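You operate a simulated robot arm through the tools that you are given. There is no shell and no other tool.

Carry out the task below with a simulated robot arm. There is one attempt and no reset: what you move stays moved.

Task
Pour about 50 ml of water from the carafe into the bedside glass and stand it on the tray.
Fine: put the carafe back with its lid on. Set down upright: water carafe, bedside glass.
Where things are to end (x, y in the base frame): bedside glass within 60 mm of [70, -470].

It is judged by the outcome, as a careful person would: the job done as asked, and still so three seconds after it is handed in. It fails if anything else is knocked over, pushed out of place, dropped, spilled or broken. A push-on lid holds only when it is set on centred and level and pressed home; a screw cap is set on level and turned clockwise until tight.

Robot
A 7-joint arm with a two-finger parallel gripper, fixed in place. Base frame: the origin is on the floor under the middle of its stand, x ahead of it, y to its left, z up; the work surface is at about z = 620. Readings come in mm, degrees, newtons and seconds.
With the tool pointing down near the work surface it reaches from about 180 to 700 mm from the base axis. Its first joint turns from -115.0 to 115.0 degrees. Payload 3.91 kg.
Tool frame: the origin (TCP) lies between the finger pads and is the grasp point; the fingertips stand 30 mm ahead of it; z points along the fingers, y is the line along which they close. The gripper opens to 110 mm. The fingers are 20 mm wide and 10 mm thick; the gripper's body (48 by 112 mm) begins 55 mm behind the TCP.
Orientation is that of the tool frame in the base frame, as [roll, pitch, yaw] about the fixed x, y, z axes, in that order (R = Rz(yaw) Ry(pitch) Rx(roll)). With the fingers straight down and closing along the base's y, the tool's x points along the base's -x, its y along +y and its z along -z.

Tools
- The arm moves only by the tool step_arm. Its argument "moves" is a list of rows, each a list of 7 numbers: the shift along the tool's x, y, z in mm, then the turn, a rotation vector about the tool's x, y, z in degrees, then the gripper command, from -1 (fully open) to 1 (shut), values between in proportion. In form: [[dx, dy, dz, rx, ry, rz, jaw], ...]. A call has 1 to 20 rows; each row is the pose to reach, as a shift and turn from the pose commanded when the call began, along the tool's axes at that moment. A row lasts 0.2 s, in which the tool goes at most 50 mm and 8.6 degrees; a call with a longer step from one row to the next is refused whole, and so is a gripper value outside its range. Where a pose cannot be reached the arm comes as near as it can. A force on the tool above 40 N (or 10 N above the force at the start of the call, whichever is more), or a blocked arm, ends the call early, and 0.2 s more pass. Each finger travels about 108 mm/s and halts on what it meets, pressing with about 26 N; the grip force reading is that of the motor and also rises with nothing between the fingers. The clock runs only during rows and for 0.2 s after the last one: add rows that repeat a pose to give the fingers time. It gives the time, the measured TCP pose, the force on the tool (base axes), the opening and the grip force at its end, in the units of the frame above (readings bear some noise), with the torque about the TCP (base axes, N m) and any sound that the robot's microphone picked up.
- Cameras (640 x 400 px; columns grow to the right, rows downward): "scene" is fixed at [50, -499.3, 1519.5]; the picture's right is [-0.89, -0.46, 0.00], its down [-0.46, 0.88, -0.11] and it looks along [0.05, -0.10, -0.99] (base axes); focal length 214 px, centre (320, 200). "wrist" rides on the gripper at [72, 17, -103] in the tool frame; the picture's right is [-0.23, 0.97, 0.00], its down [-0.76, -0.18, -0.62] and it looks along [-0.61, -0.14, 0.78] (tool axes); focal length 222 px, centre (320, 200). There is no depth. A picture from a camera that has moved, and an enlarged one, comes with that camera's place and axes in the base frame and with its lens.
- capture(camera): a new picture of that camera. It takes no simulated time.
- move_column(by): slides the trunk up (or, below 0, down) by that many mm; the arm rides with it, the base frame stays. It gives what a move gives, with no picture.
- zoom(camera, box): a new picture of the part [left, top, right, bottom] of that camera's present view, enlarged. It takes no simulated time.
- hand_in(): hands the job in; it is judged then, once.

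Nothing tells you positions but the pictures and the camera data. Unless the task says otherwise, let go and move clear before handing in.

The tools are called after "Request:" by a JSON object that holds its "op" and its "data". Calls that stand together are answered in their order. step_arm: Moves the arm, as the interface text tells. Its arguments: {"type":"object","properties":{"moves":{"type":"array"}},"required":["moves"]} The other tools are called the same way: move_column (by) moves the trunk up or down; capture (camera) takes a picture; zoom (camera, box) takes an enlarged picture of a part of a camera's view; hand_in () hands the job in.

At the start:

```text
clock: 0.0
tool_pos: [543.2, 18.1, 1151.3]
ee_rot: [-180.0, 0.1, 180.0]
ft_force: [0.6, 0.4, 0.1]
torque: [-0.01, -0.02, 0.02]
grip_width: 110.3
grip_force: 0.0
trunk travel left (down, up): [-725.0, 265.0]
```

scene: 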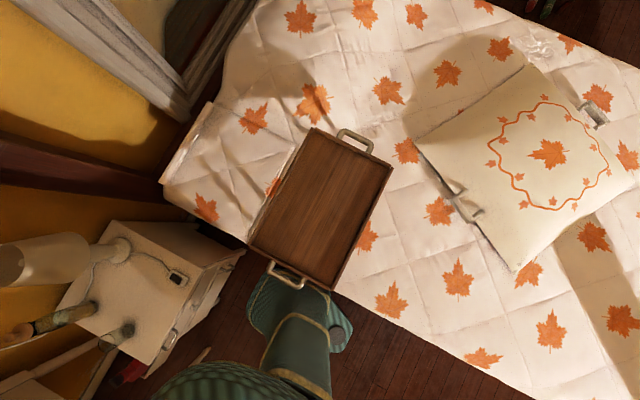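
wrist: 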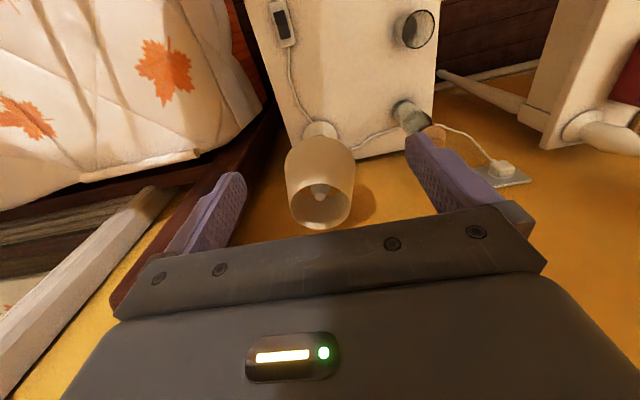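

I see a bed with a wooden tray, and a bedside cabinet with a lamp, what may be the carafe and the glass. I'll zoom in on both views before moving anything.

Request:
{"op": "zoom", "data": {"camera": "scene", "box": [0, 200, 260, 400]}}

Request:
{"op": "zoom", "data": {"camera": "scene", "box": [200, 100, 440, 300]}}

Request:
{"op": "zoom", "data": {"camera": "wrist", "box": [220, 0, 560, 230]}}

```text
2.00 times, centred on (130, 300) of scene
camera zoom: at [50.0, -499.3, 1519.5], right [-0.89, -0.46, 0.0], down [-0.46, 0.88, -0.11], along [0.05, -0.1, -0.99], focal length 429 px, centre (700, 0)
```

zoom: 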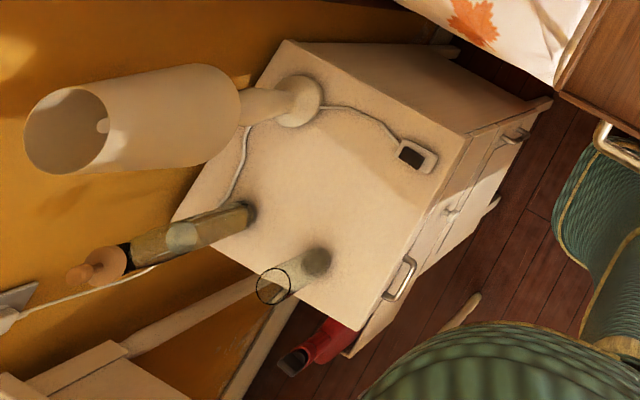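

```text
2.00 times, centred on (320, 200) of scene
camera zoom: at [50.0, -499.3, 1519.5], right [-0.89, -0.46, 0.0], down [-0.46, 0.88, -0.11], along [0.05, -0.1, -0.99], focal length 429 px, centre (320, 200)
```

zoom: 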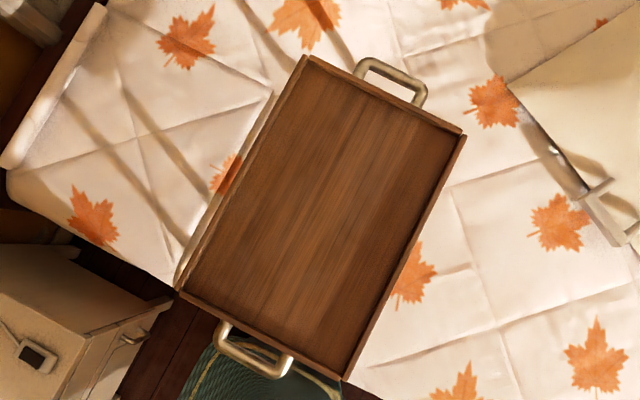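

```text
1.74 times, centred on (390, 115) of wrist
camera zoom: at [470.9, 36.3, 1254.2], right [0.23, 0.97, 0.0], down [0.76, -0.18, 0.62], along [0.61, -0.14, -0.78], focal length 386 px, centre (198, 348)
```

zoom: 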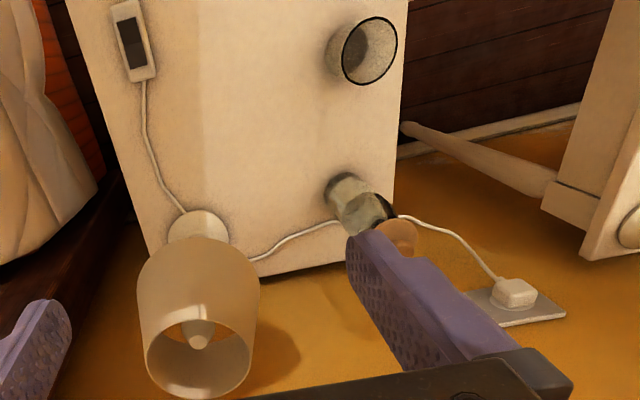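

The cabinet top looks to be at about z 610–620. I put the glass near (525, 220), the tall lidded carafe near (702, 217) and the lamp near (738, -24). I'll move sideways over the cabinet, clear of the lamp, for closer pictures.

Request:
{"op": "step_arm", "data": {"moves": [[20, 45, 0, 0, 0, 0, -1], [40, 90, 0, 0, 0, 0, -1], [60, 135, 0, 0, 0, 0, -1], [80, 180, 0, 0, 0, 0, -1], [100, 200, 0, 0, 0, 0, -1], [100, 200, 0, 0, 0, 0, -1]]}}

Request:
{"op": "capture", "data": {"camera": "wrist"}}

Request:
{"op": "capture", "data": {"camera": "scene"}}

```text
clock: 1.4
tool_pos: [442.8, 219.4, 1150.7]
ee_rot: [180.0, 0.0, -179.9]
ft_force: [1.7, -0.4, 0.0]
torque: [0.0, 0.0, 0.01]
grip_width: 110.1
grip_force: 0.1
trunk travel left (down, up): [-725.0, 265.0]
```

```text
taken
camera wrist: at [371.2, 237.6, 1253.5], right [0.23, 0.97, 0.0], down [0.76, -0.18, 0.62], along [0.61, -0.14, -0.78], focal length 222 px, centre (320, 200)
```

wrist: 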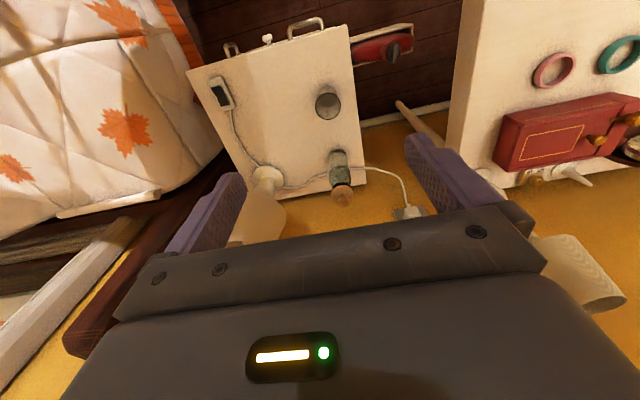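

```text
taken
```

scene: 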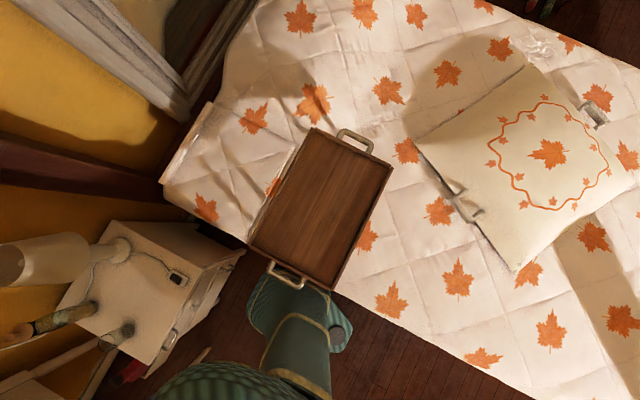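

The arm is clear and the wrist camera now sees the whole cabinet top. I'll zoom in on the glass and carafe.

Request:
{"op": "zoom", "data": {"camera": "wrist", "box": [230, 60, 430, 220]}}

Request:
{"op": "zoom", "data": {"camera": "scene", "box": [0, 260, 160, 400]}}

Request:
{"op": "zoom", "data": {"camera": "wrist", "box": [180, 0, 440, 160]}}

```text
2.50 times, centred on (330, 140) of wrist
camera zoom: at [371.2, 237.6, 1253.5], right [0.23, 0.97, 0.0], down [0.76, -0.18, 0.62], along [0.61, -0.14, -0.78], focal length 555 px, centre (295, 350)
```

zoom: 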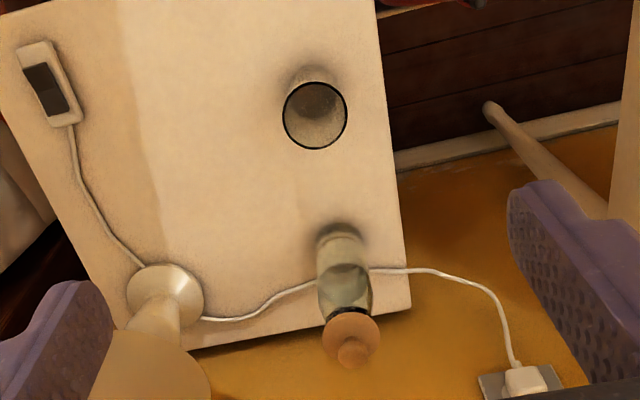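

```text
2.86 times, centred on (80, 330) of scene
camera zoom: at [50.0, -499.3, 1519.5], right [-0.89, -0.46, 0.0], down [-0.46, 0.88, -0.11], along [0.05, -0.1, -0.99], focal length 613 px, centre (1006, -171)
```

zoom: 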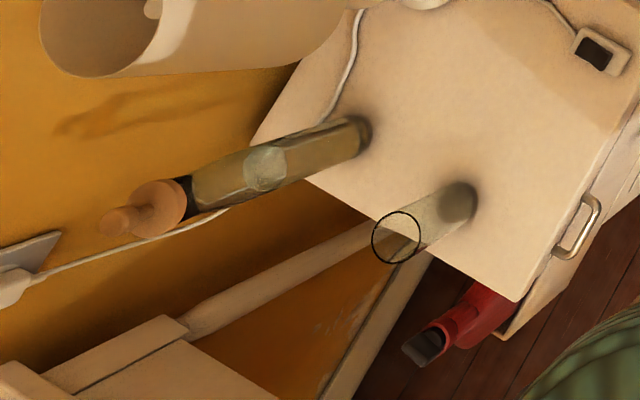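

```text
2.46 times, centred on (310, 80) of wrist
camera zoom: at [371.2, 237.6, 1253.5], right [0.23, 0.97, 0.0], down [0.76, -0.18, 0.62], along [0.61, -0.14, -0.78], focal length 547 px, centre (345, 495)
```

zoom: 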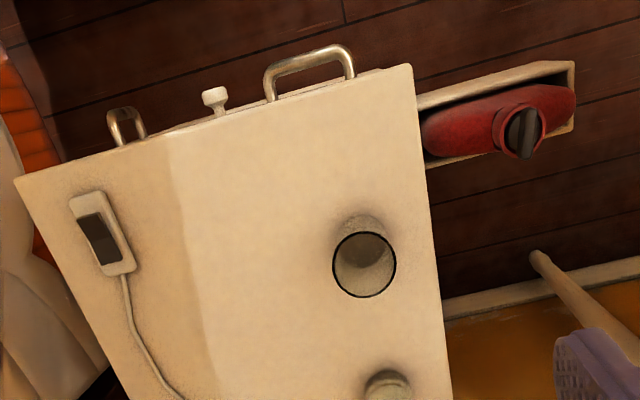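

The carafe is a glass cylinder about 60 mm across, roughly half full, with a disc-and-knob lid whose top is at about z 850. I want the camera above the gripper for a side grasp, so I'll test spinning the wrist about the tool axis here in free air.

Request:
{"op": "step_arm", "data": {"moves": [[0, 0, 0, 0, 0, 8.5, -1], [0, 0, 0, 0, 0, 17, -1], [0, 0, 0, 0, 0, 25.5, -1], [0, 0, 0, 0, 0, 34, -1], [0, 0, 0, 0, 0, 42.5, -1], [0, 0, 0, 0, 0, 51, -1], [0, 0, 0, 0, 0, 59.5, -1], [0, 0, 0, 0, 0, 68, -1], [0, 0, 0, 0, 0, 76.5, -1], [0, 0, 0, 0, 0, 85, -1], [0, 0, 0, 0, 0, 90, -1], [0, 0, 0, 0, 0, 90, -1]]}}

Request:
{"op": "capture", "data": {"camera": "wrist"}}

```text
clock: 4.0
tool_pos: [443.8, 218.4, 1148.7]
ee_rot: [179.9, 0.0, 89.9]
ft_force: [-0.2, 1.2, -0.2]
torque: [0.0, -0.01, 0.01]
grip_width: 110.1
grip_force: 0.2
trunk travel left (down, up): [-725.0, 265.0]
```

```text
taken
camera wrist: at [460.7, 291.5, 1253.9], right [0.97, -0.23, 0.0], down [-0.18, -0.76, 0.62], along [-0.14, -0.61, -0.78], focal length 222 px, centre (320, 200)
```

wrist: 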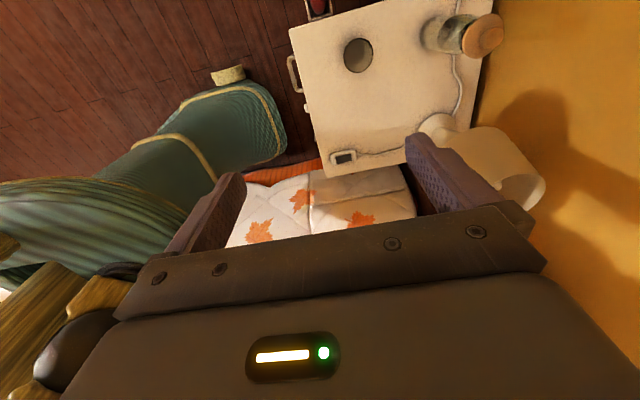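

The half spin worked with no obstruction. I'll look at the green object near the base and take a close view of the carafe from this angle.

Request:
{"op": "zoom", "data": {"camera": "wrist", "box": [280, 0, 520, 150]}}

Request:
{"op": "zoom", "data": {"camera": "wrist", "box": [0, 40, 320, 240]}}

Request:
{"op": "zoom", "data": {"camera": "scene", "box": [140, 240, 400, 400]}}

```text
2.67 times, centred on (400, 75) of wrist
camera zoom: at [460.7, 291.5, 1253.9], right [0.97, -0.23, 0.0], down [-0.18, -0.76, 0.62], along [-0.14, -0.61, -0.78], focal length 592 px, centre (107, 533)
```

zoom: 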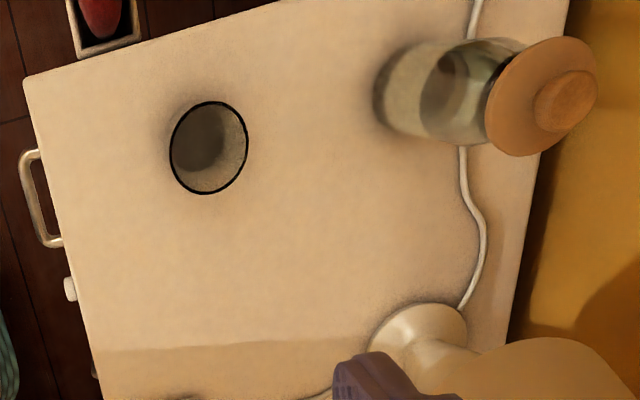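

```text
2.00 times, centred on (160, 140) of wrist
camera zoom: at [460.7, 291.5, 1253.9], right [0.97, -0.23, 0.0], down [-0.18, -0.76, 0.62], along [-0.14, -0.61, -0.78], focal length 444 px, centre (640, 320)
```

zoom: 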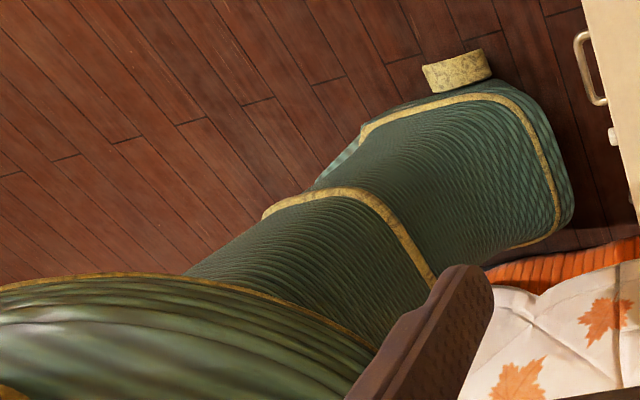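

```text
2.46 times, centred on (270, 320) of scene
camera zoom: at [50.0, -499.3, 1519.5], right [-0.89, -0.46, 0.0], down [-0.46, 0.88, -0.11], along [0.05, -0.1, -0.99], focal length 528 px, centre (443, -95)
```

zoom: 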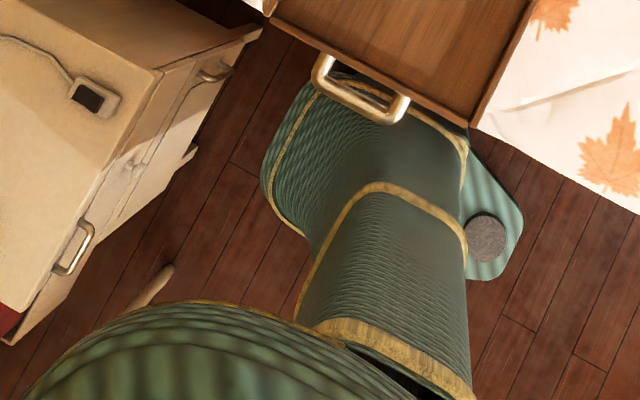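

The green object is the robot's own stand, and this third view confirms the triangulation: carafe at about (709, 216), body 60 mm across, knob about 30 mm across. I'll continue the spin to bring the camera to the far side of the tool.

Request:
{"op": "step_arm", "data": {"moves": [[0, 0, 0, 0, 0, 8.5, -1], [0, 0, 0, 0, 0, 17, -1], [0, 0, 0, 0, 0, 25.5, -1], [0, 0, 0, 0, 0, 34, -1], [0, 0, 0, 0, 0, 42.5, -1], [0, 0, 0, 0, 0, 51, -1], [0, 0, 0, 0, 0, 59.5, -1], [0, 0, 0, 0, 0, 68, -1], [0, 0, 0, 0, 0, 76.5, -1], [0, 0, 0, 0, 0, 85, -1], [0, 0, 0, 0, 0, 90, -1], [0, 0, 0, 0, 0, 90, -1]]}}

Request:
{"op": "capture", "data": {"camera": "wrist"}}

```text
clock: 6.6
tool_pos: [443.5, 217.9, 1151.0]
ee_rot: [180.0, 0.0, -0.1]
ft_force: [0.3, -0.1, 0.3]
torque: [-0.02, -0.02, 0.02]
grip_width: 110.0
grip_force: 0.0
trunk travel left (down, up): [-725.0, 265.0]
```

```text
taken
camera wrist: at [515.7, 202.6, 1254.6], right [-0.23, -0.97, 0.0], down [-0.76, 0.18, 0.62], along [-0.61, 0.14, -0.78], focal length 222 px, centre (320, 200)
```

wrist: 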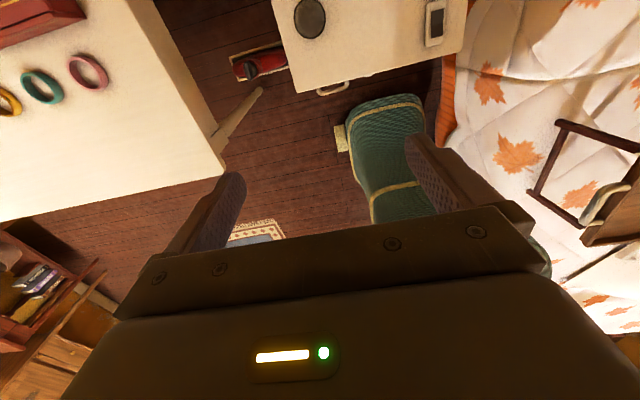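

Yaw 0 was reached freely. Now I'll pitch the tool forward to horizontal with the camera on top, still high above everything.

Request:
{"op": "step_arm", "data": {"moves": [[5, 0, 0, 0, 8.2, 0, -1], [10, 0, 0, 0, 16.4, 0, -1], [15, 0, 0, 0, 24.6, 0, -1], [20, 0, 0, 0, 32.8, 0, -1], [25, 0, 0, 0, 41, 0, -1], [30, 0, 0, 0, 49.2, 0, -1], [35, 0, 0, 0, 57.4, 0, -1], [40, 0, 0, 0, 65.6, 0, -1], [45, 0, 0, 0, 73.8, 0, -1], [50, 0, 0, 0, 82, 0, -1], [50, 0, 0, 0, 90, 0, -1], [50, 0, 0, 0, 90, 0, -1]]}}

Request:
{"op": "capture", "data": {"camera": "wrist"}}

```text
clock: 9.2
tool_pos: [492.7, 217.7, 1150.9]
ee_rot: [-41.1, -89.9, -138.9]
ft_force: [-0.5, 0.6, 1.1]
torque: [-0.01, 0.01, 0.03]
grip_width: 109.9
grip_force: 0.1
trunk travel left (down, up): [-725.0, 265.0]
```

```text
taken
camera wrist: at [389.0, 202.0, 1223.6], right [0.0, -0.97, -0.23], down [-0.62, 0.18, -0.76], along [0.78, 0.14, -0.61], focal length 222 px, centre (320, 200)
```

wrist: 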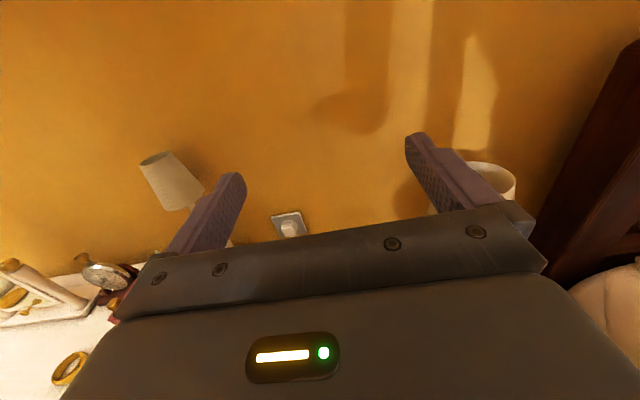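

The horizontal pose is reachable with the camera on top. I'll shift sideways so I'm not above the glass, then lower the trunk part way to check arm clearance and see the carafe up close.

Request:
{"op": "step_arm", "data": {"moves": [[0, 40, 0, 0, 0, 0, -1], [0, 80, 0, 0, 0, 0, -1], [0, 110, 0, 0, 0, 0, -1], [0, 110, 0, 0, 0, 0, -1]]}}

Request:
{"op": "move_column", "data": {"by": -220}}

Request:
{"op": "capture", "data": {"camera": "wrist"}}

Request:
{"op": "capture", "data": {"camera": "scene"}}

```text
clock: 10.2
tool_pos: [519.7, 121.3, 1150.4]
ee_rot: [-173.3, -90.0, -6.7]
ft_force: [0.9, 0.3, 0.2]
torque: [-0.02, 0.0, -0.01]
grip_width: 110.1
grip_force: 0.0
out of reach, approached as far as the arm can: row 2, 3, 4
trunk travel left (down, up): [-725.0, 265.0]
```

```text
clock: 12.5
tool_pos: [519.2, 122.5, 929.5]
ee_rot: [38.2, -90.0, 141.8]
ft_force: [-0.3, -0.2, -0.3]
torque: [-0.03, 0.01, 0.0]
grip_width: 110.0
grip_force: 0.1
trunk travel left (down, up): [-505.0, 485.0]
```

```text
taken
camera wrist: at [416.6, 106.0, 1002.3], right [0.0, -0.97, -0.23], down [-0.62, 0.18, -0.76], along [0.78, 0.14, -0.61], focal length 222 px, centre (320, 200)
```

wrist: 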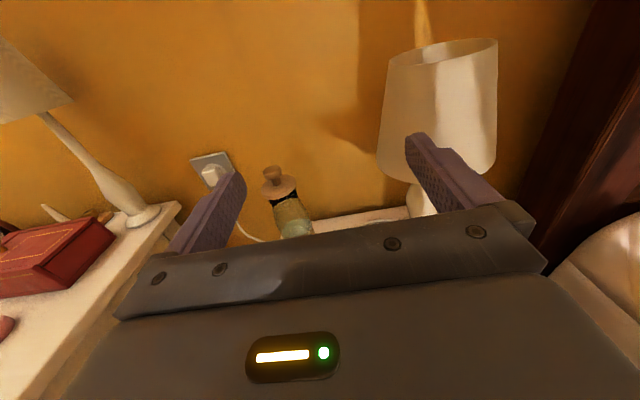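

```text
taken
```

scene: 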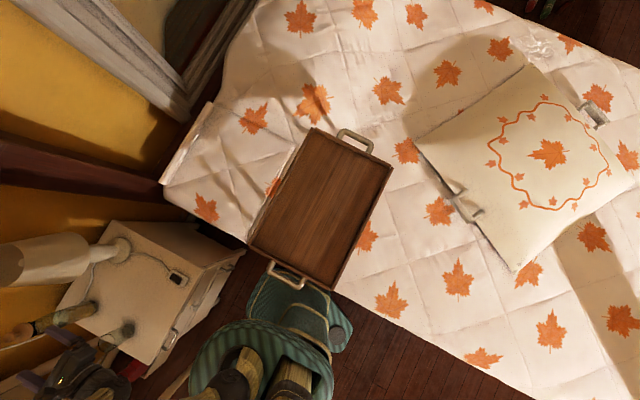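

Horizontal poses closer than about 535 mm from the base axis are out of reach, so I'll work further out or tilt down. I'll check the arm in the scene view and look at the carafe and lid up close.

Request:
{"op": "zoom", "data": {"camera": "scene", "box": [0, 240, 340, 400]}}

Request:
{"op": "zoom", "data": {"camera": "wrist", "box": [230, 140, 350, 240]}}

```text
1.88 times, centred on (170, 320) of scene
camera zoom: at [50.0, -499.3, 1519.5], right [-0.89, -0.46, 0.0], down [-0.46, 0.88, -0.11], along [0.05, -0.1, -0.99], focal length 404 px, centre (602, -26)
```

zoom: 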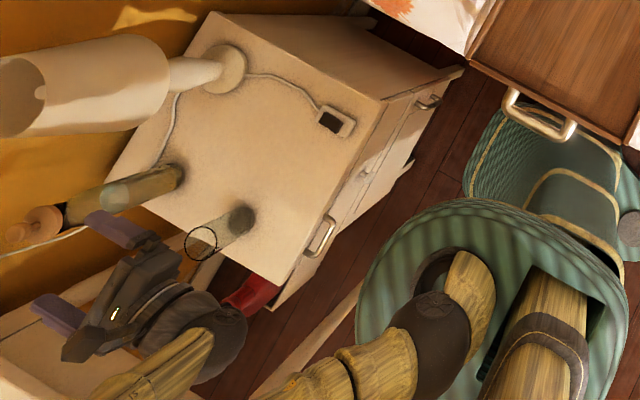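

```text
4.00 times, centred on (290, 190) of wrist
camera zoom: at [416.6, 106.0, 1002.3], right [0.0, -0.97, -0.23], down [-0.62, 0.18, -0.76], along [0.78, 0.14, -0.61], focal length 888 px, centre (440, 240)
```

zoom: 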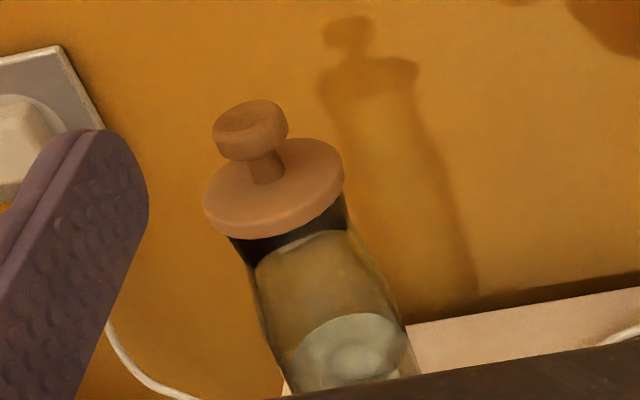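

The lid is a 60 mm disc (top at about z 816) with a mushroom knob (cap at about z 836–849) over a black gasket, so it is most likely push-on. I'll tilt the tool to 45° and stop short of and above the knob, to approach it from the front and above.

Request:
{"op": "step_arm", "data": {"moves": [[4, -15, 20, 0, -7.5, 0, -1], [8, -31, 40, 0, -15, 0, -1], [12, -47, 60, 0, -22.5, 0, -1], [16, -62, 80, 0, -30, 0, -1], [20, -78, 100, 0, -37.5, 0, -1], [21, -94, 121, 0, -45, 0, -1], [21, -94, 121, 0, -45, 0, -1], [21, -94, 121, 0, -45, 0, -1]]}}

Request:
{"op": "capture", "data": {"camera": "wrist"}}

```text
clock: 14.3
tool_pos: [640.3, 215.5, 950.7]
ee_rot: [-180.0, -45.0, 0.0]
ft_force: [0.4, 0.1, -0.1]
torque: [0.0, 0.0, -0.02]
grip_width: 110.2
grip_force: 0.4
trunk travel left (down, up): [-505.0, 485.0]
```

```text
taken
camera wrist: at [619.7, 200.6, 1074.2], right [-0.16, -0.97, -0.16], down [-0.98, 0.18, -0.1], along [0.12, 0.14, -0.98], focal length 222 px, centre (320, 200)
```

wrist: 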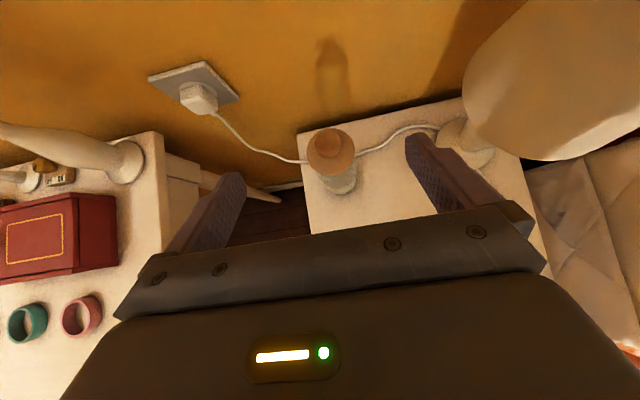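

The pose is exact. I'll zoom to locate the knob precisely.

Request:
{"op": "zoom", "data": {"camera": "wrist", "box": [270, 100, 400, 200]}}

Request:
{"op": "zoom", "data": {"camera": "scene", "box": [0, 280, 140, 400]}}

```text
4.00 times, centred on (335, 150) of wrist
camera zoom: at [619.7, 200.6, 1074.2], right [-0.16, -0.97, -0.16], down [-0.98, 0.18, -0.1], along [0.12, 0.14, -0.98], focal length 888 px, centre (260, 400)
```

zoom: 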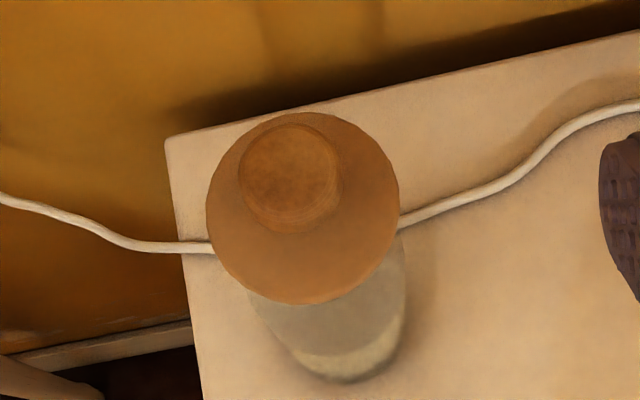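

```text
3.33 times, centred on (70, 340) of scene
camera zoom: at [50.0, -499.3, 1519.5], right [-0.89, -0.46, 0.0], down [-0.46, 0.88, -0.11], along [0.05, -0.1, -0.99], focal length 715 px, centre (1153, -267)
```

zoom: 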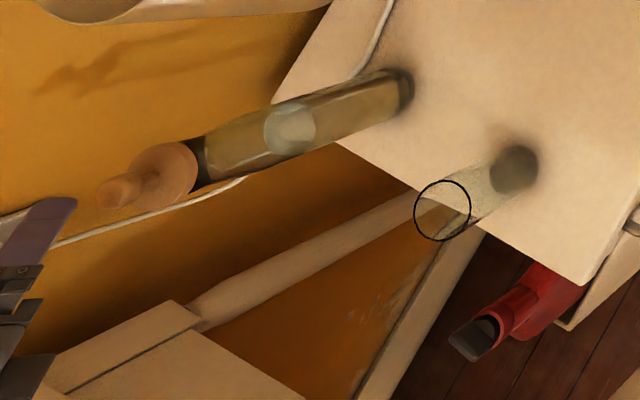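

The lid axis comes out at about (705, 215.5). I'll go to a hover just above the grasp pose with the jaws part closed around the knob, then check alignment.

Request:
{"op": "step_arm", "data": {"moves": [[-6, 0, 26, 0, 0, 0, -0.6], [-12, 0, 52, 0, 0, 0, -0.2], [-18, 0, 80, 0, 0, 0, 0.0], [-23.3, 0, 104.9, 0, 0, 0, 0.2], [-23.3, 0, 104.9, 0, 0, 0, 0.2]]}}

Request:
{"op": "capture", "data": {"camera": "wrist"}}

Request:
{"op": "zoom", "data": {"camera": "wrist", "box": [250, 110, 400, 220]}}

Request:
{"op": "zoom", "data": {"camera": "scene", "box": [0, 290, 110, 380]}}

```text
clock: 15.5
tool_pos: [699.2, 216.0, 860.4]
ee_rot: [180.0, -45.1, 0.0]
ft_force: [0.4, 0.0, 0.5]
torque: [-0.01, -0.02, 0.0]
grip_width: 44.1
grip_force: 0.0
trunk travel left (down, up): [-505.0, 485.0]
```

```text
taken
camera wrist: at [677.5, 201.0, 984.4], right [-0.16, -0.97, -0.16], down [-0.98, 0.18, -0.1], along [0.12, 0.14, -0.98], focal length 222 px, centre (320, 200)
```

wrist: 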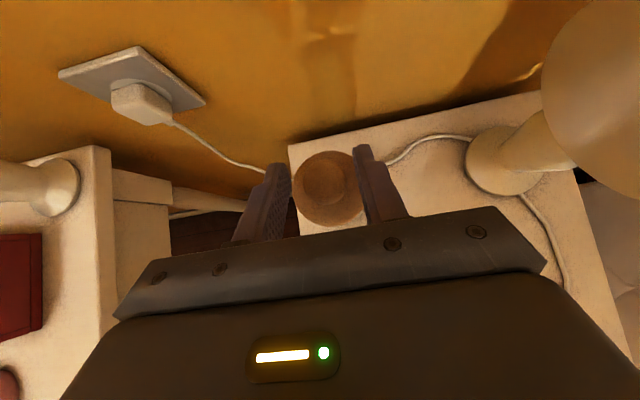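

```text
3.64 times, centred on (325, 165) of wrist
camera zoom: at [677.5, 201.0, 984.4], right [-0.16, -0.97, -0.16], down [-0.98, 0.18, -0.1], along [0.12, 0.14, -0.98], focal length 808 px, centre (302, 327)
```

zoom: 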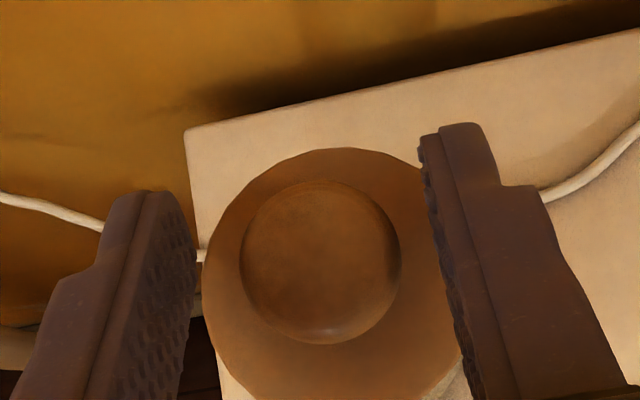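

```text
4.44 times, centred on (55, 335) of scene
camera zoom: at [50.0, -499.3, 1519.5], right [-0.89, -0.46, 0.0], down [-0.46, 0.88, -0.11], along [0.05, -0.1, -0.99], focal length 953 px, centre (1498, -400)
```

zoom: 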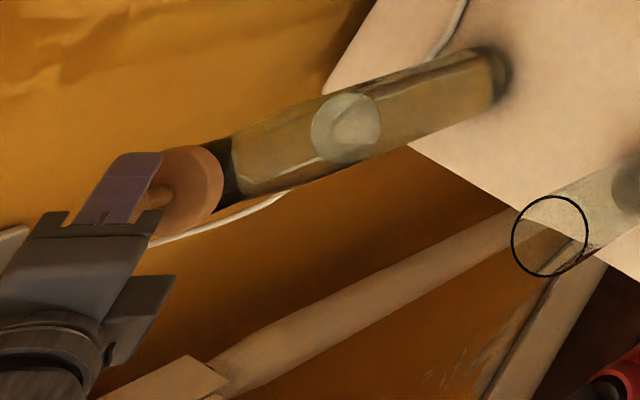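

The knob centre is at (704.5, 215.4) and the jaws straddle it symmetrically. I'll descend 10 mm and close.

Request:
{"op": "step_arm", "data": {"moves": [[-3.5, 0, 3.5, 0, 0, 0, 0.2], [-7.07, 0, 7.07, 0, 0, 0, 0.2], [-7.07, 0, 7.07, 0, 0, 0, 0.35], [-7.07, 0, 7.07, 0, 0, 0, 0.5], [-7.07, 0, 7.07, 0, 0, 0, 0.7], [-7.07, 0, 7.07, 0, 0, 0, 1], [-7.07, 0, 7.07, 0, 0, 0, 1]]}}

Request:
{"op": "zoom", "data": {"camera": "wrist", "box": [250, 110, 400, 220]}}

Request:
{"op": "zoom", "data": {"camera": "scene", "box": [0, 290, 110, 380]}}

```text
clock: 17.1
tool_pos: [698.2, 214.9, 853.7]
ee_rot: [-180.0, -45.3, -0.1]
ft_force: [3.5, -1.8, 23.3]
torque: [-0.02, -0.42, -0.02]
grip_width: 24.8
grip_force: 26.2
trunk travel left (down, up): [-505.0, 485.0]
```

```text
3.64 times, centred on (325, 165) of wrist
camera zoom: at [676.4, 199.9, 977.9], right [-0.16, -0.97, -0.16], down [-0.98, 0.18, -0.1], along [0.13, 0.14, -0.98], focal length 808 px, centre (302, 327)
```

zoom: 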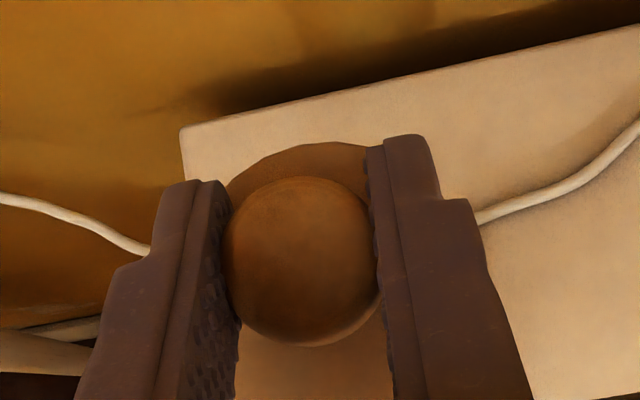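

```text
4.44 times, centred on (55, 335) of scene
camera zoom: at [50.0, -499.3, 1519.5], right [-0.89, -0.46, 0.0], down [-0.46, 0.88, -0.11], along [0.05, -0.1, -0.99], focal length 953 px, centre (1498, -400)
```

zoom: 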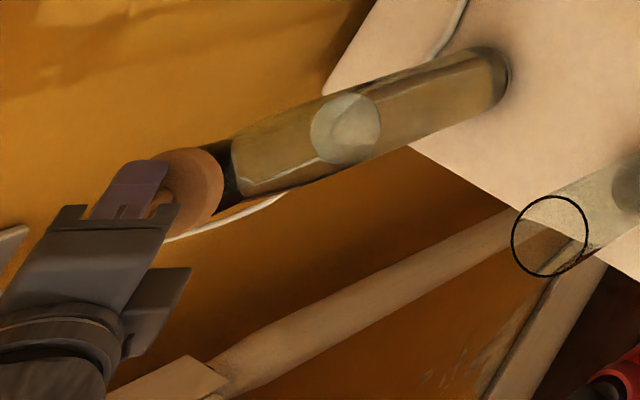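

The knob is gripped (24.8 mm), with the fingertips lightly pressing on the disc. I'll draw the lid straight up in small steps and watch the force.

Request:
{"op": "step_arm", "data": {"moves": [[1.4, 0, -1.4, 0, 0, 0, 1], [2.8, 0, -2.8, 0, 0, 0, 1], [4.2, 0, -4.2, 0, 0, 0, 1]]}}

Request:
{"op": "zoom", "data": {"camera": "scene", "box": [0, 290, 110, 380]}}

```text
clock: 17.9
tool_pos: [697.2, 215.6, 854.0]
ee_rot: [179.9, -44.7, -0.1]
ft_force: [2.0, 0.6, 1.8]
torque: [-0.08, -0.33, -0.01]
grip_width: 24.9
grip_force: 25.8
trunk travel left (down, up): [-505.0, 485.0]
```

```text
4.44 times, centred on (55, 335) of scene
camera zoom: at [50.0, -499.3, 1519.5], right [-0.89, -0.46, 0.0], down [-0.46, 0.88, -0.11], along [0.05, -0.1, -0.99], focal length 953 px, centre (1498, -400)
```

zoom: 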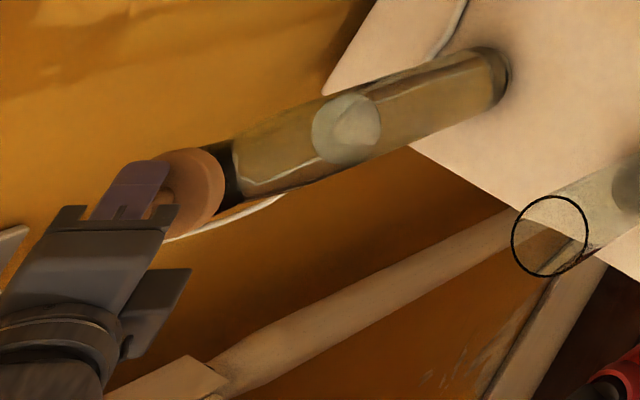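

Contact is relieved. I'll keep pulling up gently.

Request:
{"op": "step_arm", "data": {"moves": [[1.4, 0, -1.4, 0, 0, 0, 1], [2.8, 0, -2.8, 0, 0, 0, 1], [4.2, 0, -4.2, 0, 0, 0, 1]]}}

Request:
{"op": "zoom", "data": {"camera": "scene", "box": [0, 290, 110, 380]}}

```text
clock: 18.7
tool_pos: [699.2, 215.6, 860.2]
ee_rot: [-180.0, -45.0, 0.0]
ft_force: [0.7, -0.6, -0.4]
torque: [0.01, 0.04, 0.03]
grip_width: 24.8
grip_force: 26.2
trunk travel left (down, up): [-505.0, 485.0]
heard: snap
```

```text
4.44 times, centred on (55, 335) of scene
camera zoom: at [50.0, -499.3, 1519.5], right [-0.89, -0.46, 0.0], down [-0.46, 0.88, -0.11], along [0.05, -0.1, -0.99], focal length 953 px, centre (1498, -400)
```

zoom: 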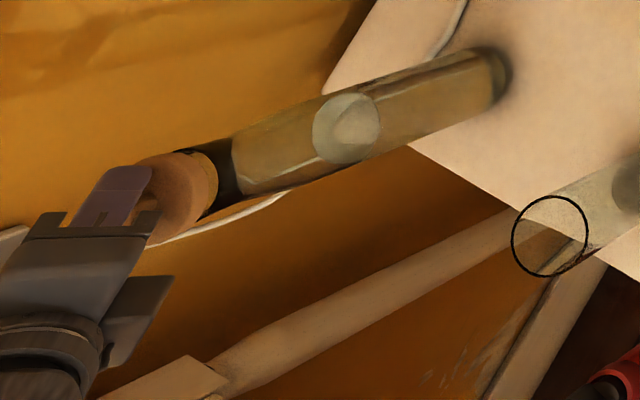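

A snap: the push-on lid has come off. With the lid seated, the TCP sat at about (698, 215.4, 854). I'll lift it clear and check the lid in the hand.

Request:
{"op": "step_arm", "data": {"moves": [[5, 0, -5, 0, 0, 0, 1], [12, 0, -12, 0, 0, 0, 1], [22, 0, -22, 0, 0, 0, 1], [34, 0, -34, 0, 0, 0, 1], [46, 0, -46, 0, 0, 0, 1], [46, 0, -46, 0, 0, 0, 1]]}}

Request:
{"op": "capture", "data": {"camera": "wrist"}}

Request:
{"op": "zoom", "data": {"camera": "scene", "box": [0, 270, 140, 380]}}

```text
clock: 20.1
tool_pos: [698.8, 216.6, 926.5]
ee_rot: [-179.9, -45.0, -0.1]
ft_force: [0.6, 0.0, -0.6]
torque: [-0.04, -0.04, -0.02]
grip_width: 24.8
grip_force: 25.9
trunk travel left (down, up): [-505.0, 485.0]
```

```text
taken
camera wrist: at [677.7, 200.1, 1051.6], right [-0.16, -0.97, -0.16], down [-0.98, 0.18, -0.1], along [0.12, 0.14, -0.98], focal length 222 px, centre (320, 200)
```

wrist: 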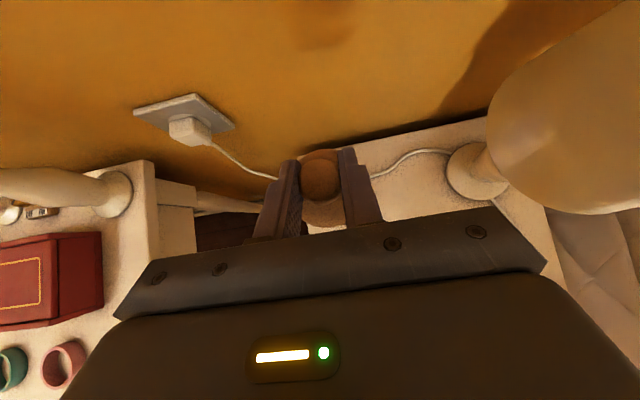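

```text
3.64 times, centred on (70, 325) of scene
camera zoom: at [50.0, -499.3, 1519.5], right [-0.89, -0.46, 0.0], down [-0.46, 0.88, -0.11], along [0.05, -0.1, -0.99], focal length 780 px, centre (1229, -254)
```

zoom: 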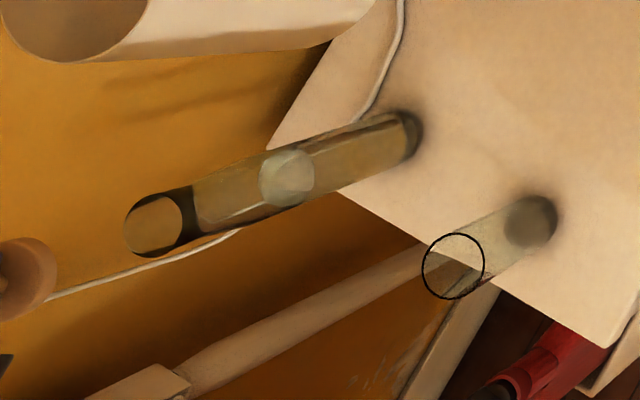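

The carafe is open and the lid is held level. I'll carry the lid to a free spot on the cabinet at about (640, 75) and stop above the surface.

Request:
{"op": "step_arm", "data": {"moves": [[-10, 30, -10, 0, 0, 0, 1], [-22, 65, -22, 0, 0, 0, 1], [-34, 103, -34, 0, 0, 0, 1], [-46, 141, -46, 0, 0, 0, 1], [-67, 141, -25, 0, 0, 0, 1], [-95, 141, 3, 0, 0, 0, 1], [-123, 141, 31, 0, 0, 0, 1], [-151, 141, 59, 0, 0, 0, 1], [-179, 141, 87, 0, 0, 0, 1], [-193, 141, 101, 0, 0, 0, 1], [-193, 141, 101, 0, 0, 0, 1]]}}

Request:
{"op": "capture", "data": {"camera": "wrist"}}

Request:
{"op": "zoom", "data": {"camera": "scene", "box": [0, 240, 200, 380]}}

```text
clock: 22.5
tool_pos: [634.7, 73.8, 717.9]
ee_rot: [179.9, -45.0, -0.2]
ft_force: [0.2, 0.5, -0.2]
torque: [-0.01, 0.01, -0.01]
grip_width: 25.0
grip_force: 25.9
trunk travel left (down, up): [-505.0, 485.0]
```

```text
taken
camera wrist: at [613.1, 58.8, 842.7], right [-0.16, -0.97, -0.16], down [-0.98, 0.18, -0.1], along [0.12, 0.14, -0.98], focal length 222 px, centre (320, 200)
```

wrist: 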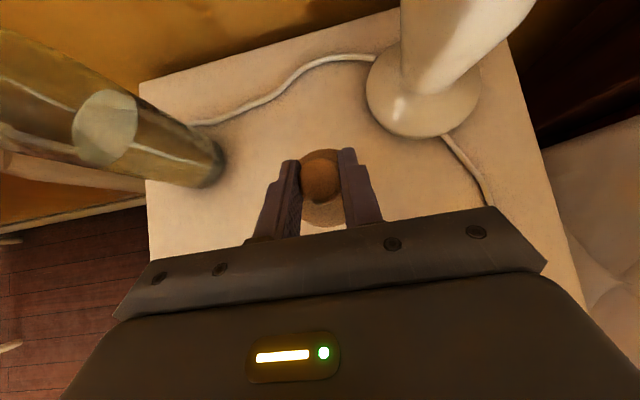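

```text
2.86 times, centred on (100, 310) of scene
camera zoom: at [50.0, -499.3, 1519.5], right [-0.89, -0.46, 0.0], down [-0.46, 0.88, -0.11], along [0.05, -0.1, -0.99], focal length 613 px, centre (949, -114)
```

zoom: 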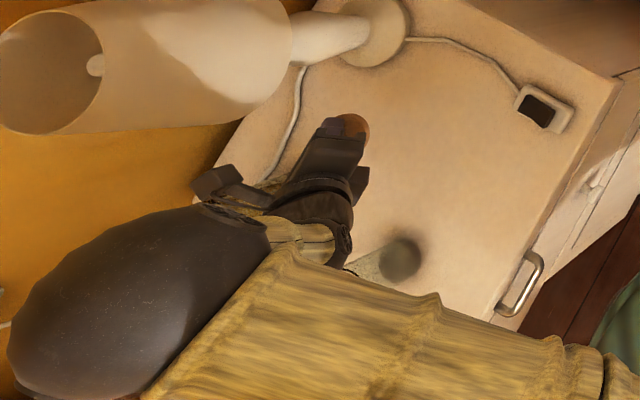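

There is clear space under the lid. I'll lower it in small steps until I feel the surface.

Request:
{"op": "step_arm", "data": {"moves": [[-3.5, 0, 3.5, 0, 0, 0, 1], [-7, 0, 7, 0, 0, 0, 1], [-10.5, 0, 10.5, 0, 0, 0, 1], [-14, 0, 14, 0, 0, 0, 1], [-17.7, 0, 17.7, 0, 0, 0, 1]]}}

Request:
{"op": "step_arm", "data": {"moves": [[-2.1, 0, 2.1, 0, 0, 0, 1], [-4.2, 0, 4.2, 0, 0, 0, 1], [-6.3, 0, 6.3, 0, 0, 0, 1], [-7.8, 0, 7.8, 0, 0, 0, 1]]}}

Request:
{"op": "zoom", "data": {"camera": "wrist", "box": [240, 100, 420, 230]}}

```text
clock: 23.7
tool_pos: [634.2, 75.6, 692.8]
ee_rot: [-179.9, -45.1, 0.0]
ft_force: [-0.6, -0.6, 0.4]
torque: [0.02, 0.03, -0.03]
grip_width: 24.7
grip_force: 26.3
trunk travel left (down, up): [-505.0, 485.0]
```

```text
clock: 24.7
tool_pos: [632.9, 74.3, 683.2]
ee_rot: [180.0, -45.0, -0.1]
ft_force: [0.8, 0.1, 0.0]
torque: [0.03, 0.02, 0.0]
grip_width: 24.9
grip_force: 25.8
trunk travel left (down, up): [-505.0, 485.0]
```

```text
3.08 times, centred on (330, 165) of wrist
camera zoom: at [611.7, 59.3, 807.5], right [-0.16, -0.97, -0.16], down [-0.98, 0.18, -0.1], along [0.12, 0.14, -0.98], focal length 684 px, centre (289, 308)
```

zoom: 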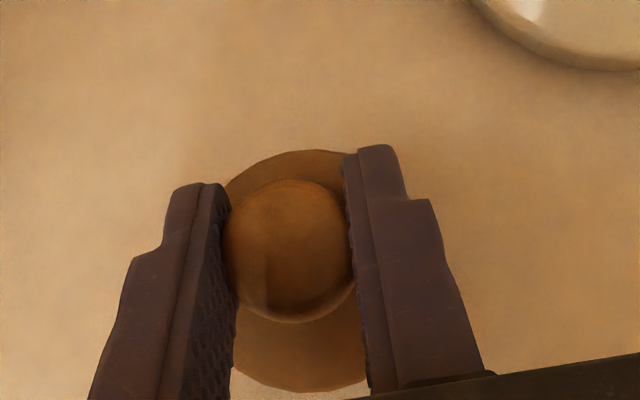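

No contact yet at TCP z 683. I'll continue down gently.

Request:
{"op": "step_arm", "data": {"moves": [[-1.4, 0, 1.4, 0, 0, 0, 1], [-2.8, 0, 2.8, 0, 0, 0, 1], [-4.2, 0, 4.2, 0, 0, 0, 1]]}}

Request:
{"op": "step_arm", "data": {"moves": [[-0.7, 0, 0.7, 0, 0, 0, 1], [-1.4, 0, 1.4, 0, 0, 0, 1], [-2.1, 0, 2.1, 0, 0, 0, 1]]}}

```text
clock: 25.5
tool_pos: [633.1, 75.0, 678.3]
ee_rot: [-179.9, -45.1, -0.1]
ft_force: [0.7, 0.1, -0.6]
torque: [-0.01, -0.03, 0.0]
grip_width: 24.8
grip_force: 26.1
trunk travel left (down, up): [-505.0, 485.0]
```

```text
clock: 26.3
tool_pos: [631.9, 74.0, 673.0]
ee_rot: [-180.0, -45.0, -0.1]
ft_force: [-0.1, 0.9, 0.6]
torque: [0.01, 0.04, 0.02]
grip_width: 24.6
grip_force: 26.0
trunk travel left (down, up): [-505.0, 485.0]
```

Request:
{"op": "step_arm", "data": {"moves": [[-0.7, 0, 0.7, 0, 0, 0, 1], [-1.4, 0, 1.4, 0, 0, 0, 1], [-2.1, 0, 2.1, 0, 0, 0, 1]]}}

Request:
{"op": "step_arm", "data": {"moves": [[-0.7, 0, 0.7, 0, 0, 0, 1], [-1.4, 0, 1.4, 0, 0, 0, 1], [-2.1, 0, 2.1, 0, 0, 0, 1]]}}

Request:
{"op": "zoom", "data": {"camera": "scene", "box": [80, 260, 170, 330]}}

```text
clock: 27.1
tool_pos: [633.6, 73.9, 671.3]
ee_rot: [-179.9, -45.0, 0.0]
ft_force: [-0.1, 0.2, -0.3]
torque: [-0.01, -0.01, 0.0]
grip_width: 24.8
grip_force: 26.6
trunk travel left (down, up): [-505.0, 485.0]
```

```text
clock: 27.9
tool_pos: [633.3, 74.6, 667.0]
ee_rot: [-179.9, -45.0, -0.2]
ft_force: [-0.1, 0.5, 0.0]
torque: [-0.03, 0.01, 0.0]
grip_width: 24.8
grip_force: 26.1
trunk travel left (down, up): [-505.0, 485.0]
```

```text
5.71 times, centred on (125, 295) of scene
camera zoom: at [50.0, -499.3, 1519.5], right [-0.89, -0.46, 0.0], down [-0.46, 0.88, -0.11], along [0.05, -0.1, -0.99], focal length 1226 px, centre (1434, -343)
```

zoom: 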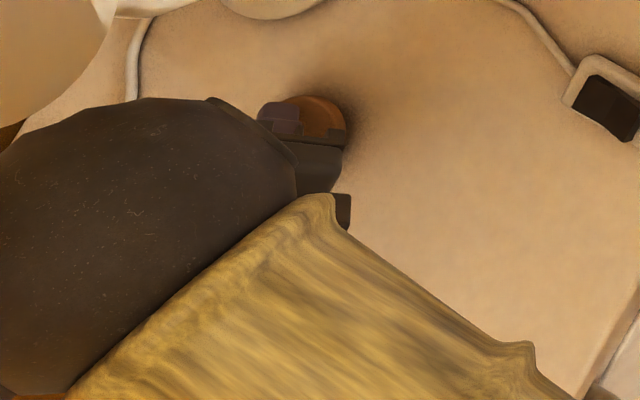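

Request:
{"op": "step_arm", "data": {"moves": [[-0.7, 0, 0.7, 0, 0, 0, 1], [-1.4, 0, 1.4, 0, 0, 0, 1], [-2.1, 0, 2.1, 0, 0, 0, 1]]}}

Request:
{"op": "step_arm", "data": {"moves": [[-0.7, 0, 0.7, 0, 0, 0, 1], [-1.4, 0, 1.4, 0, 0, 0, 1]]}}

Request:
{"op": "step_arm", "data": {"moves": [[-0.7, 0, 0.7, 0, 0, 0, 1], [-1.4, 0, 1.4, 0, 0, 0, 1]]}}

```text
clock: 28.7
tool_pos: [634.3, 75.1, 664.8]
ee_rot: [179.9, -45.1, 0.0]
ft_force: [-0.5, 0.7, 0.3]
torque: [0.0, -0.02, 0.0]
grip_width: 25.0
grip_force: 26.2
trunk travel left (down, up): [-505.0, 485.0]
```

```text
clock: 29.3
tool_pos: [633.5, 75.0, 662.4]
ee_rot: [180.0, -45.1, -0.2]
ft_force: [0.1, 0.6, -0.3]
torque: [-0.04, -0.01, -0.01]
grip_width: 25.0
grip_force: 25.4
trunk travel left (down, up): [-505.0, 485.0]
```

```text
clock: 29.9
tool_pos: [633.8, 74.3, 661.5]
ee_rot: [180.0, -45.0, -0.2]
ft_force: [0.0, 0.2, -0.5]
torque: [0.03, 0.0, 0.01]
grip_width: 24.7
grip_force: 25.9
trunk travel left (down, up): [-505.0, 485.0]
```

Request:
{"op": "step_arm", "data": {"moves": [[-0.7, 0, 0.7, 0, 0, 0, 1], [-1.4, 0, 1.4, 0, 0, 0, 1]]}}

Request:
{"op": "step_arm", "data": {"moves": [[-0.7, 0, 0.7, 0, 0, 0, 1], [-1.4, 0, 1.4, 0, 0, 0, 1]]}}

Request:
{"op": "zoom", "data": {"camera": "scene", "box": [95, 265, 145, 300]}}

Request:
{"op": "zoom", "data": {"camera": "wrist", "box": [240, 100, 420, 230]}}

```text
clock: 30.5
tool_pos: [633.3, 74.8, 658.4]
ee_rot: [179.9, -45.0, 0.0]
ft_force: [-0.8, -0.2, 0.1]
torque: [-0.01, 0.04, 0.02]
grip_width: 24.5
grip_force: 25.8
trunk travel left (down, up): [-505.0, 485.0]
```

```text
clock: 31.1
tool_pos: [633.1, 73.9, 658.8]
ee_rot: [-180.0, -45.2, 0.0]
ft_force: [0.3, 1.2, 9.3]
torque: [0.09, 0.12, 0.0]
grip_width: 24.8
grip_force: 25.9
trunk travel left (down, up): [-505.0, 485.0]
```

```text
11.43 times, centred on (120, 282) of scene
camera zoom: at [50.0, -499.3, 1519.5], right [-0.89, -0.46, 0.0], down [-0.46, 0.88, -0.11], along [0.05, -0.1, -0.99], focal length 2451 px, centre (2606, -743)
```

zoom: 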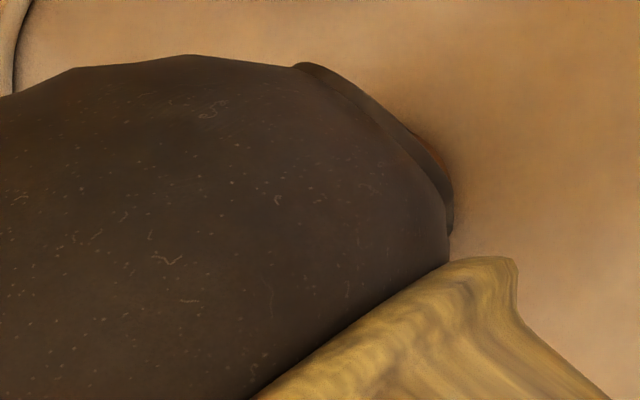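

```text
3.08 times, centred on (330, 165) of wrist
camera zoom: at [611.2, 59.0, 782.7], right [-0.16, -0.97, -0.16], down [-0.98, 0.18, -0.1], along [0.13, 0.14, -0.98], focal length 684 px, centre (289, 308)
```

zoom: 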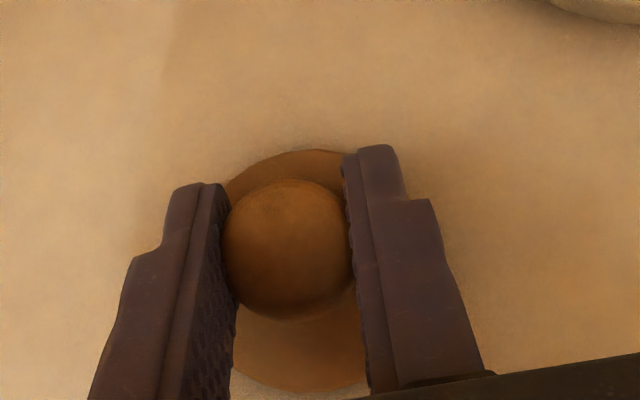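

Contact was felt at TCP z 658.7 (9 N), so the lid is sitting on the cabinet top. I'll relieve the pressure, open the jaws and rise straight up.

Request:
{"op": "step_arm", "data": {"moves": [[1.0, 0, -1.0, 0, 0, 0, 1], [1.0, 0, -1.0, 0, 0, 0, 0.45], [1.0, 0, -1.0, 0, 0, 0, 0.2], [1.0, 0, -1.0, 0, 0, 0, 0], [1.0, 0, -1.0, 0, 0, 0, 0]]}}

Request:
{"op": "zoom", "data": {"camera": "wrist", "box": [240, 100, 420, 230]}}

```text
clock: 32.3
tool_pos: [632.8, 74.1, 656.7]
ee_rot: [-180.0, -45.0, -0.1]
ft_force: [-0.9, -1.0, 2.8]
torque: [0.05, -0.03, -0.03]
grip_width: 54.1
grip_force: 0.1
trunk travel left (down, up): [-505.0, 485.0]
```

```text
3.08 times, centred on (330, 165) of wrist
camera zoom: at [611.2, 58.2, 782.3], right [-0.16, -0.97, -0.16], down [-0.98, 0.18, -0.1], along [0.12, 0.14, -0.98], focal length 684 px, centre (289, 308)
```

zoom: 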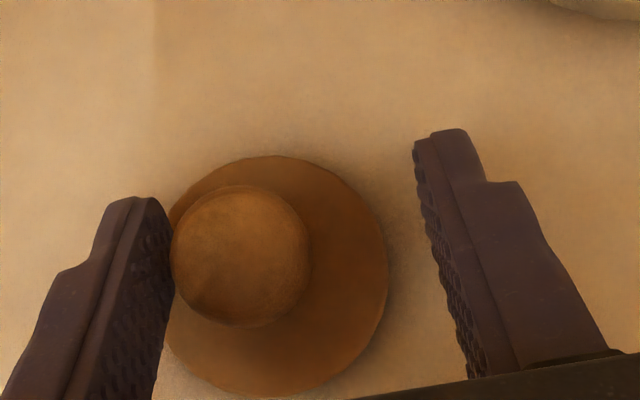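

The lid is upright on the cabinet but slid about 7 mm with a fingertip that was touching its disc, so it now sits at about (637.5, 82). I'll rise slightly first, then open fully and lift away.

Request:
{"op": "step_arm", "data": {"moves": [[2, 0, -2, 0, 0, 0, 0], [4.5, 0, -4.5, 0, 0, 0, 0], [7, 0, -7, 0, 0, 0, -0.4], [10, 0, -10, 0, 0, 0, -0.8], [20, 0, -20, 0, 0, 0, -1], [40, 0, -40, 0, 0, 0, -1], [65, 0, -65, 0, 0, 0, -1], [90, 0, -90, 0, 0, 0, -1], [90, 0, -90, 0, 0, 0, -1]]}}

Request:
{"op": "capture", "data": {"camera": "wrist"}}

Request:
{"op": "zoom", "data": {"camera": "wrist", "box": [240, 100, 420, 230]}}

```text
clock: 34.3
tool_pos: [636.3, 73.3, 785.3]
ee_rot: [-180.0, -45.0, -0.1]
ft_force: [-0.1, 1.0, 0.3]
torque: [0.01, 0.01, 0.01]
grip_width: 110.1
grip_force: 0.1
trunk travel left (down, up): [-505.0, 485.0]
```

```text
taken
camera wrist: at [614.2, 58.4, 910.4], right [-0.16, -0.97, -0.16], down [-0.98, 0.18, -0.1], along [0.12, 0.14, -0.98], focal length 222 px, centre (320, 200)
```

wrist: 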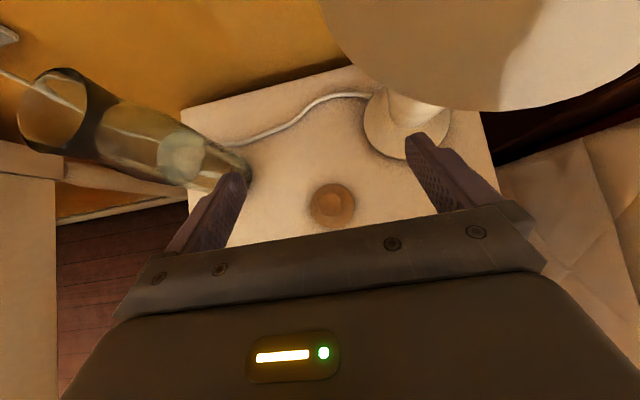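

```text
3.08 times, centred on (330, 165) of wrist
camera zoom: at [614.2, 58.4, 910.4], right [-0.16, -0.97, -0.16], down [-0.98, 0.18, -0.1], along [0.12, 0.14, -0.98], focal length 684 px, centre (289, 308)
```

zoom: 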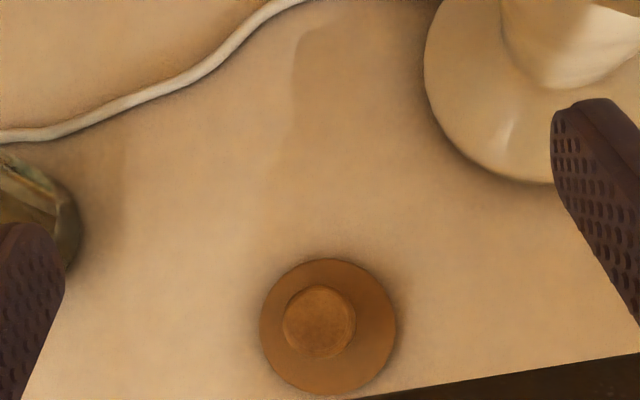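

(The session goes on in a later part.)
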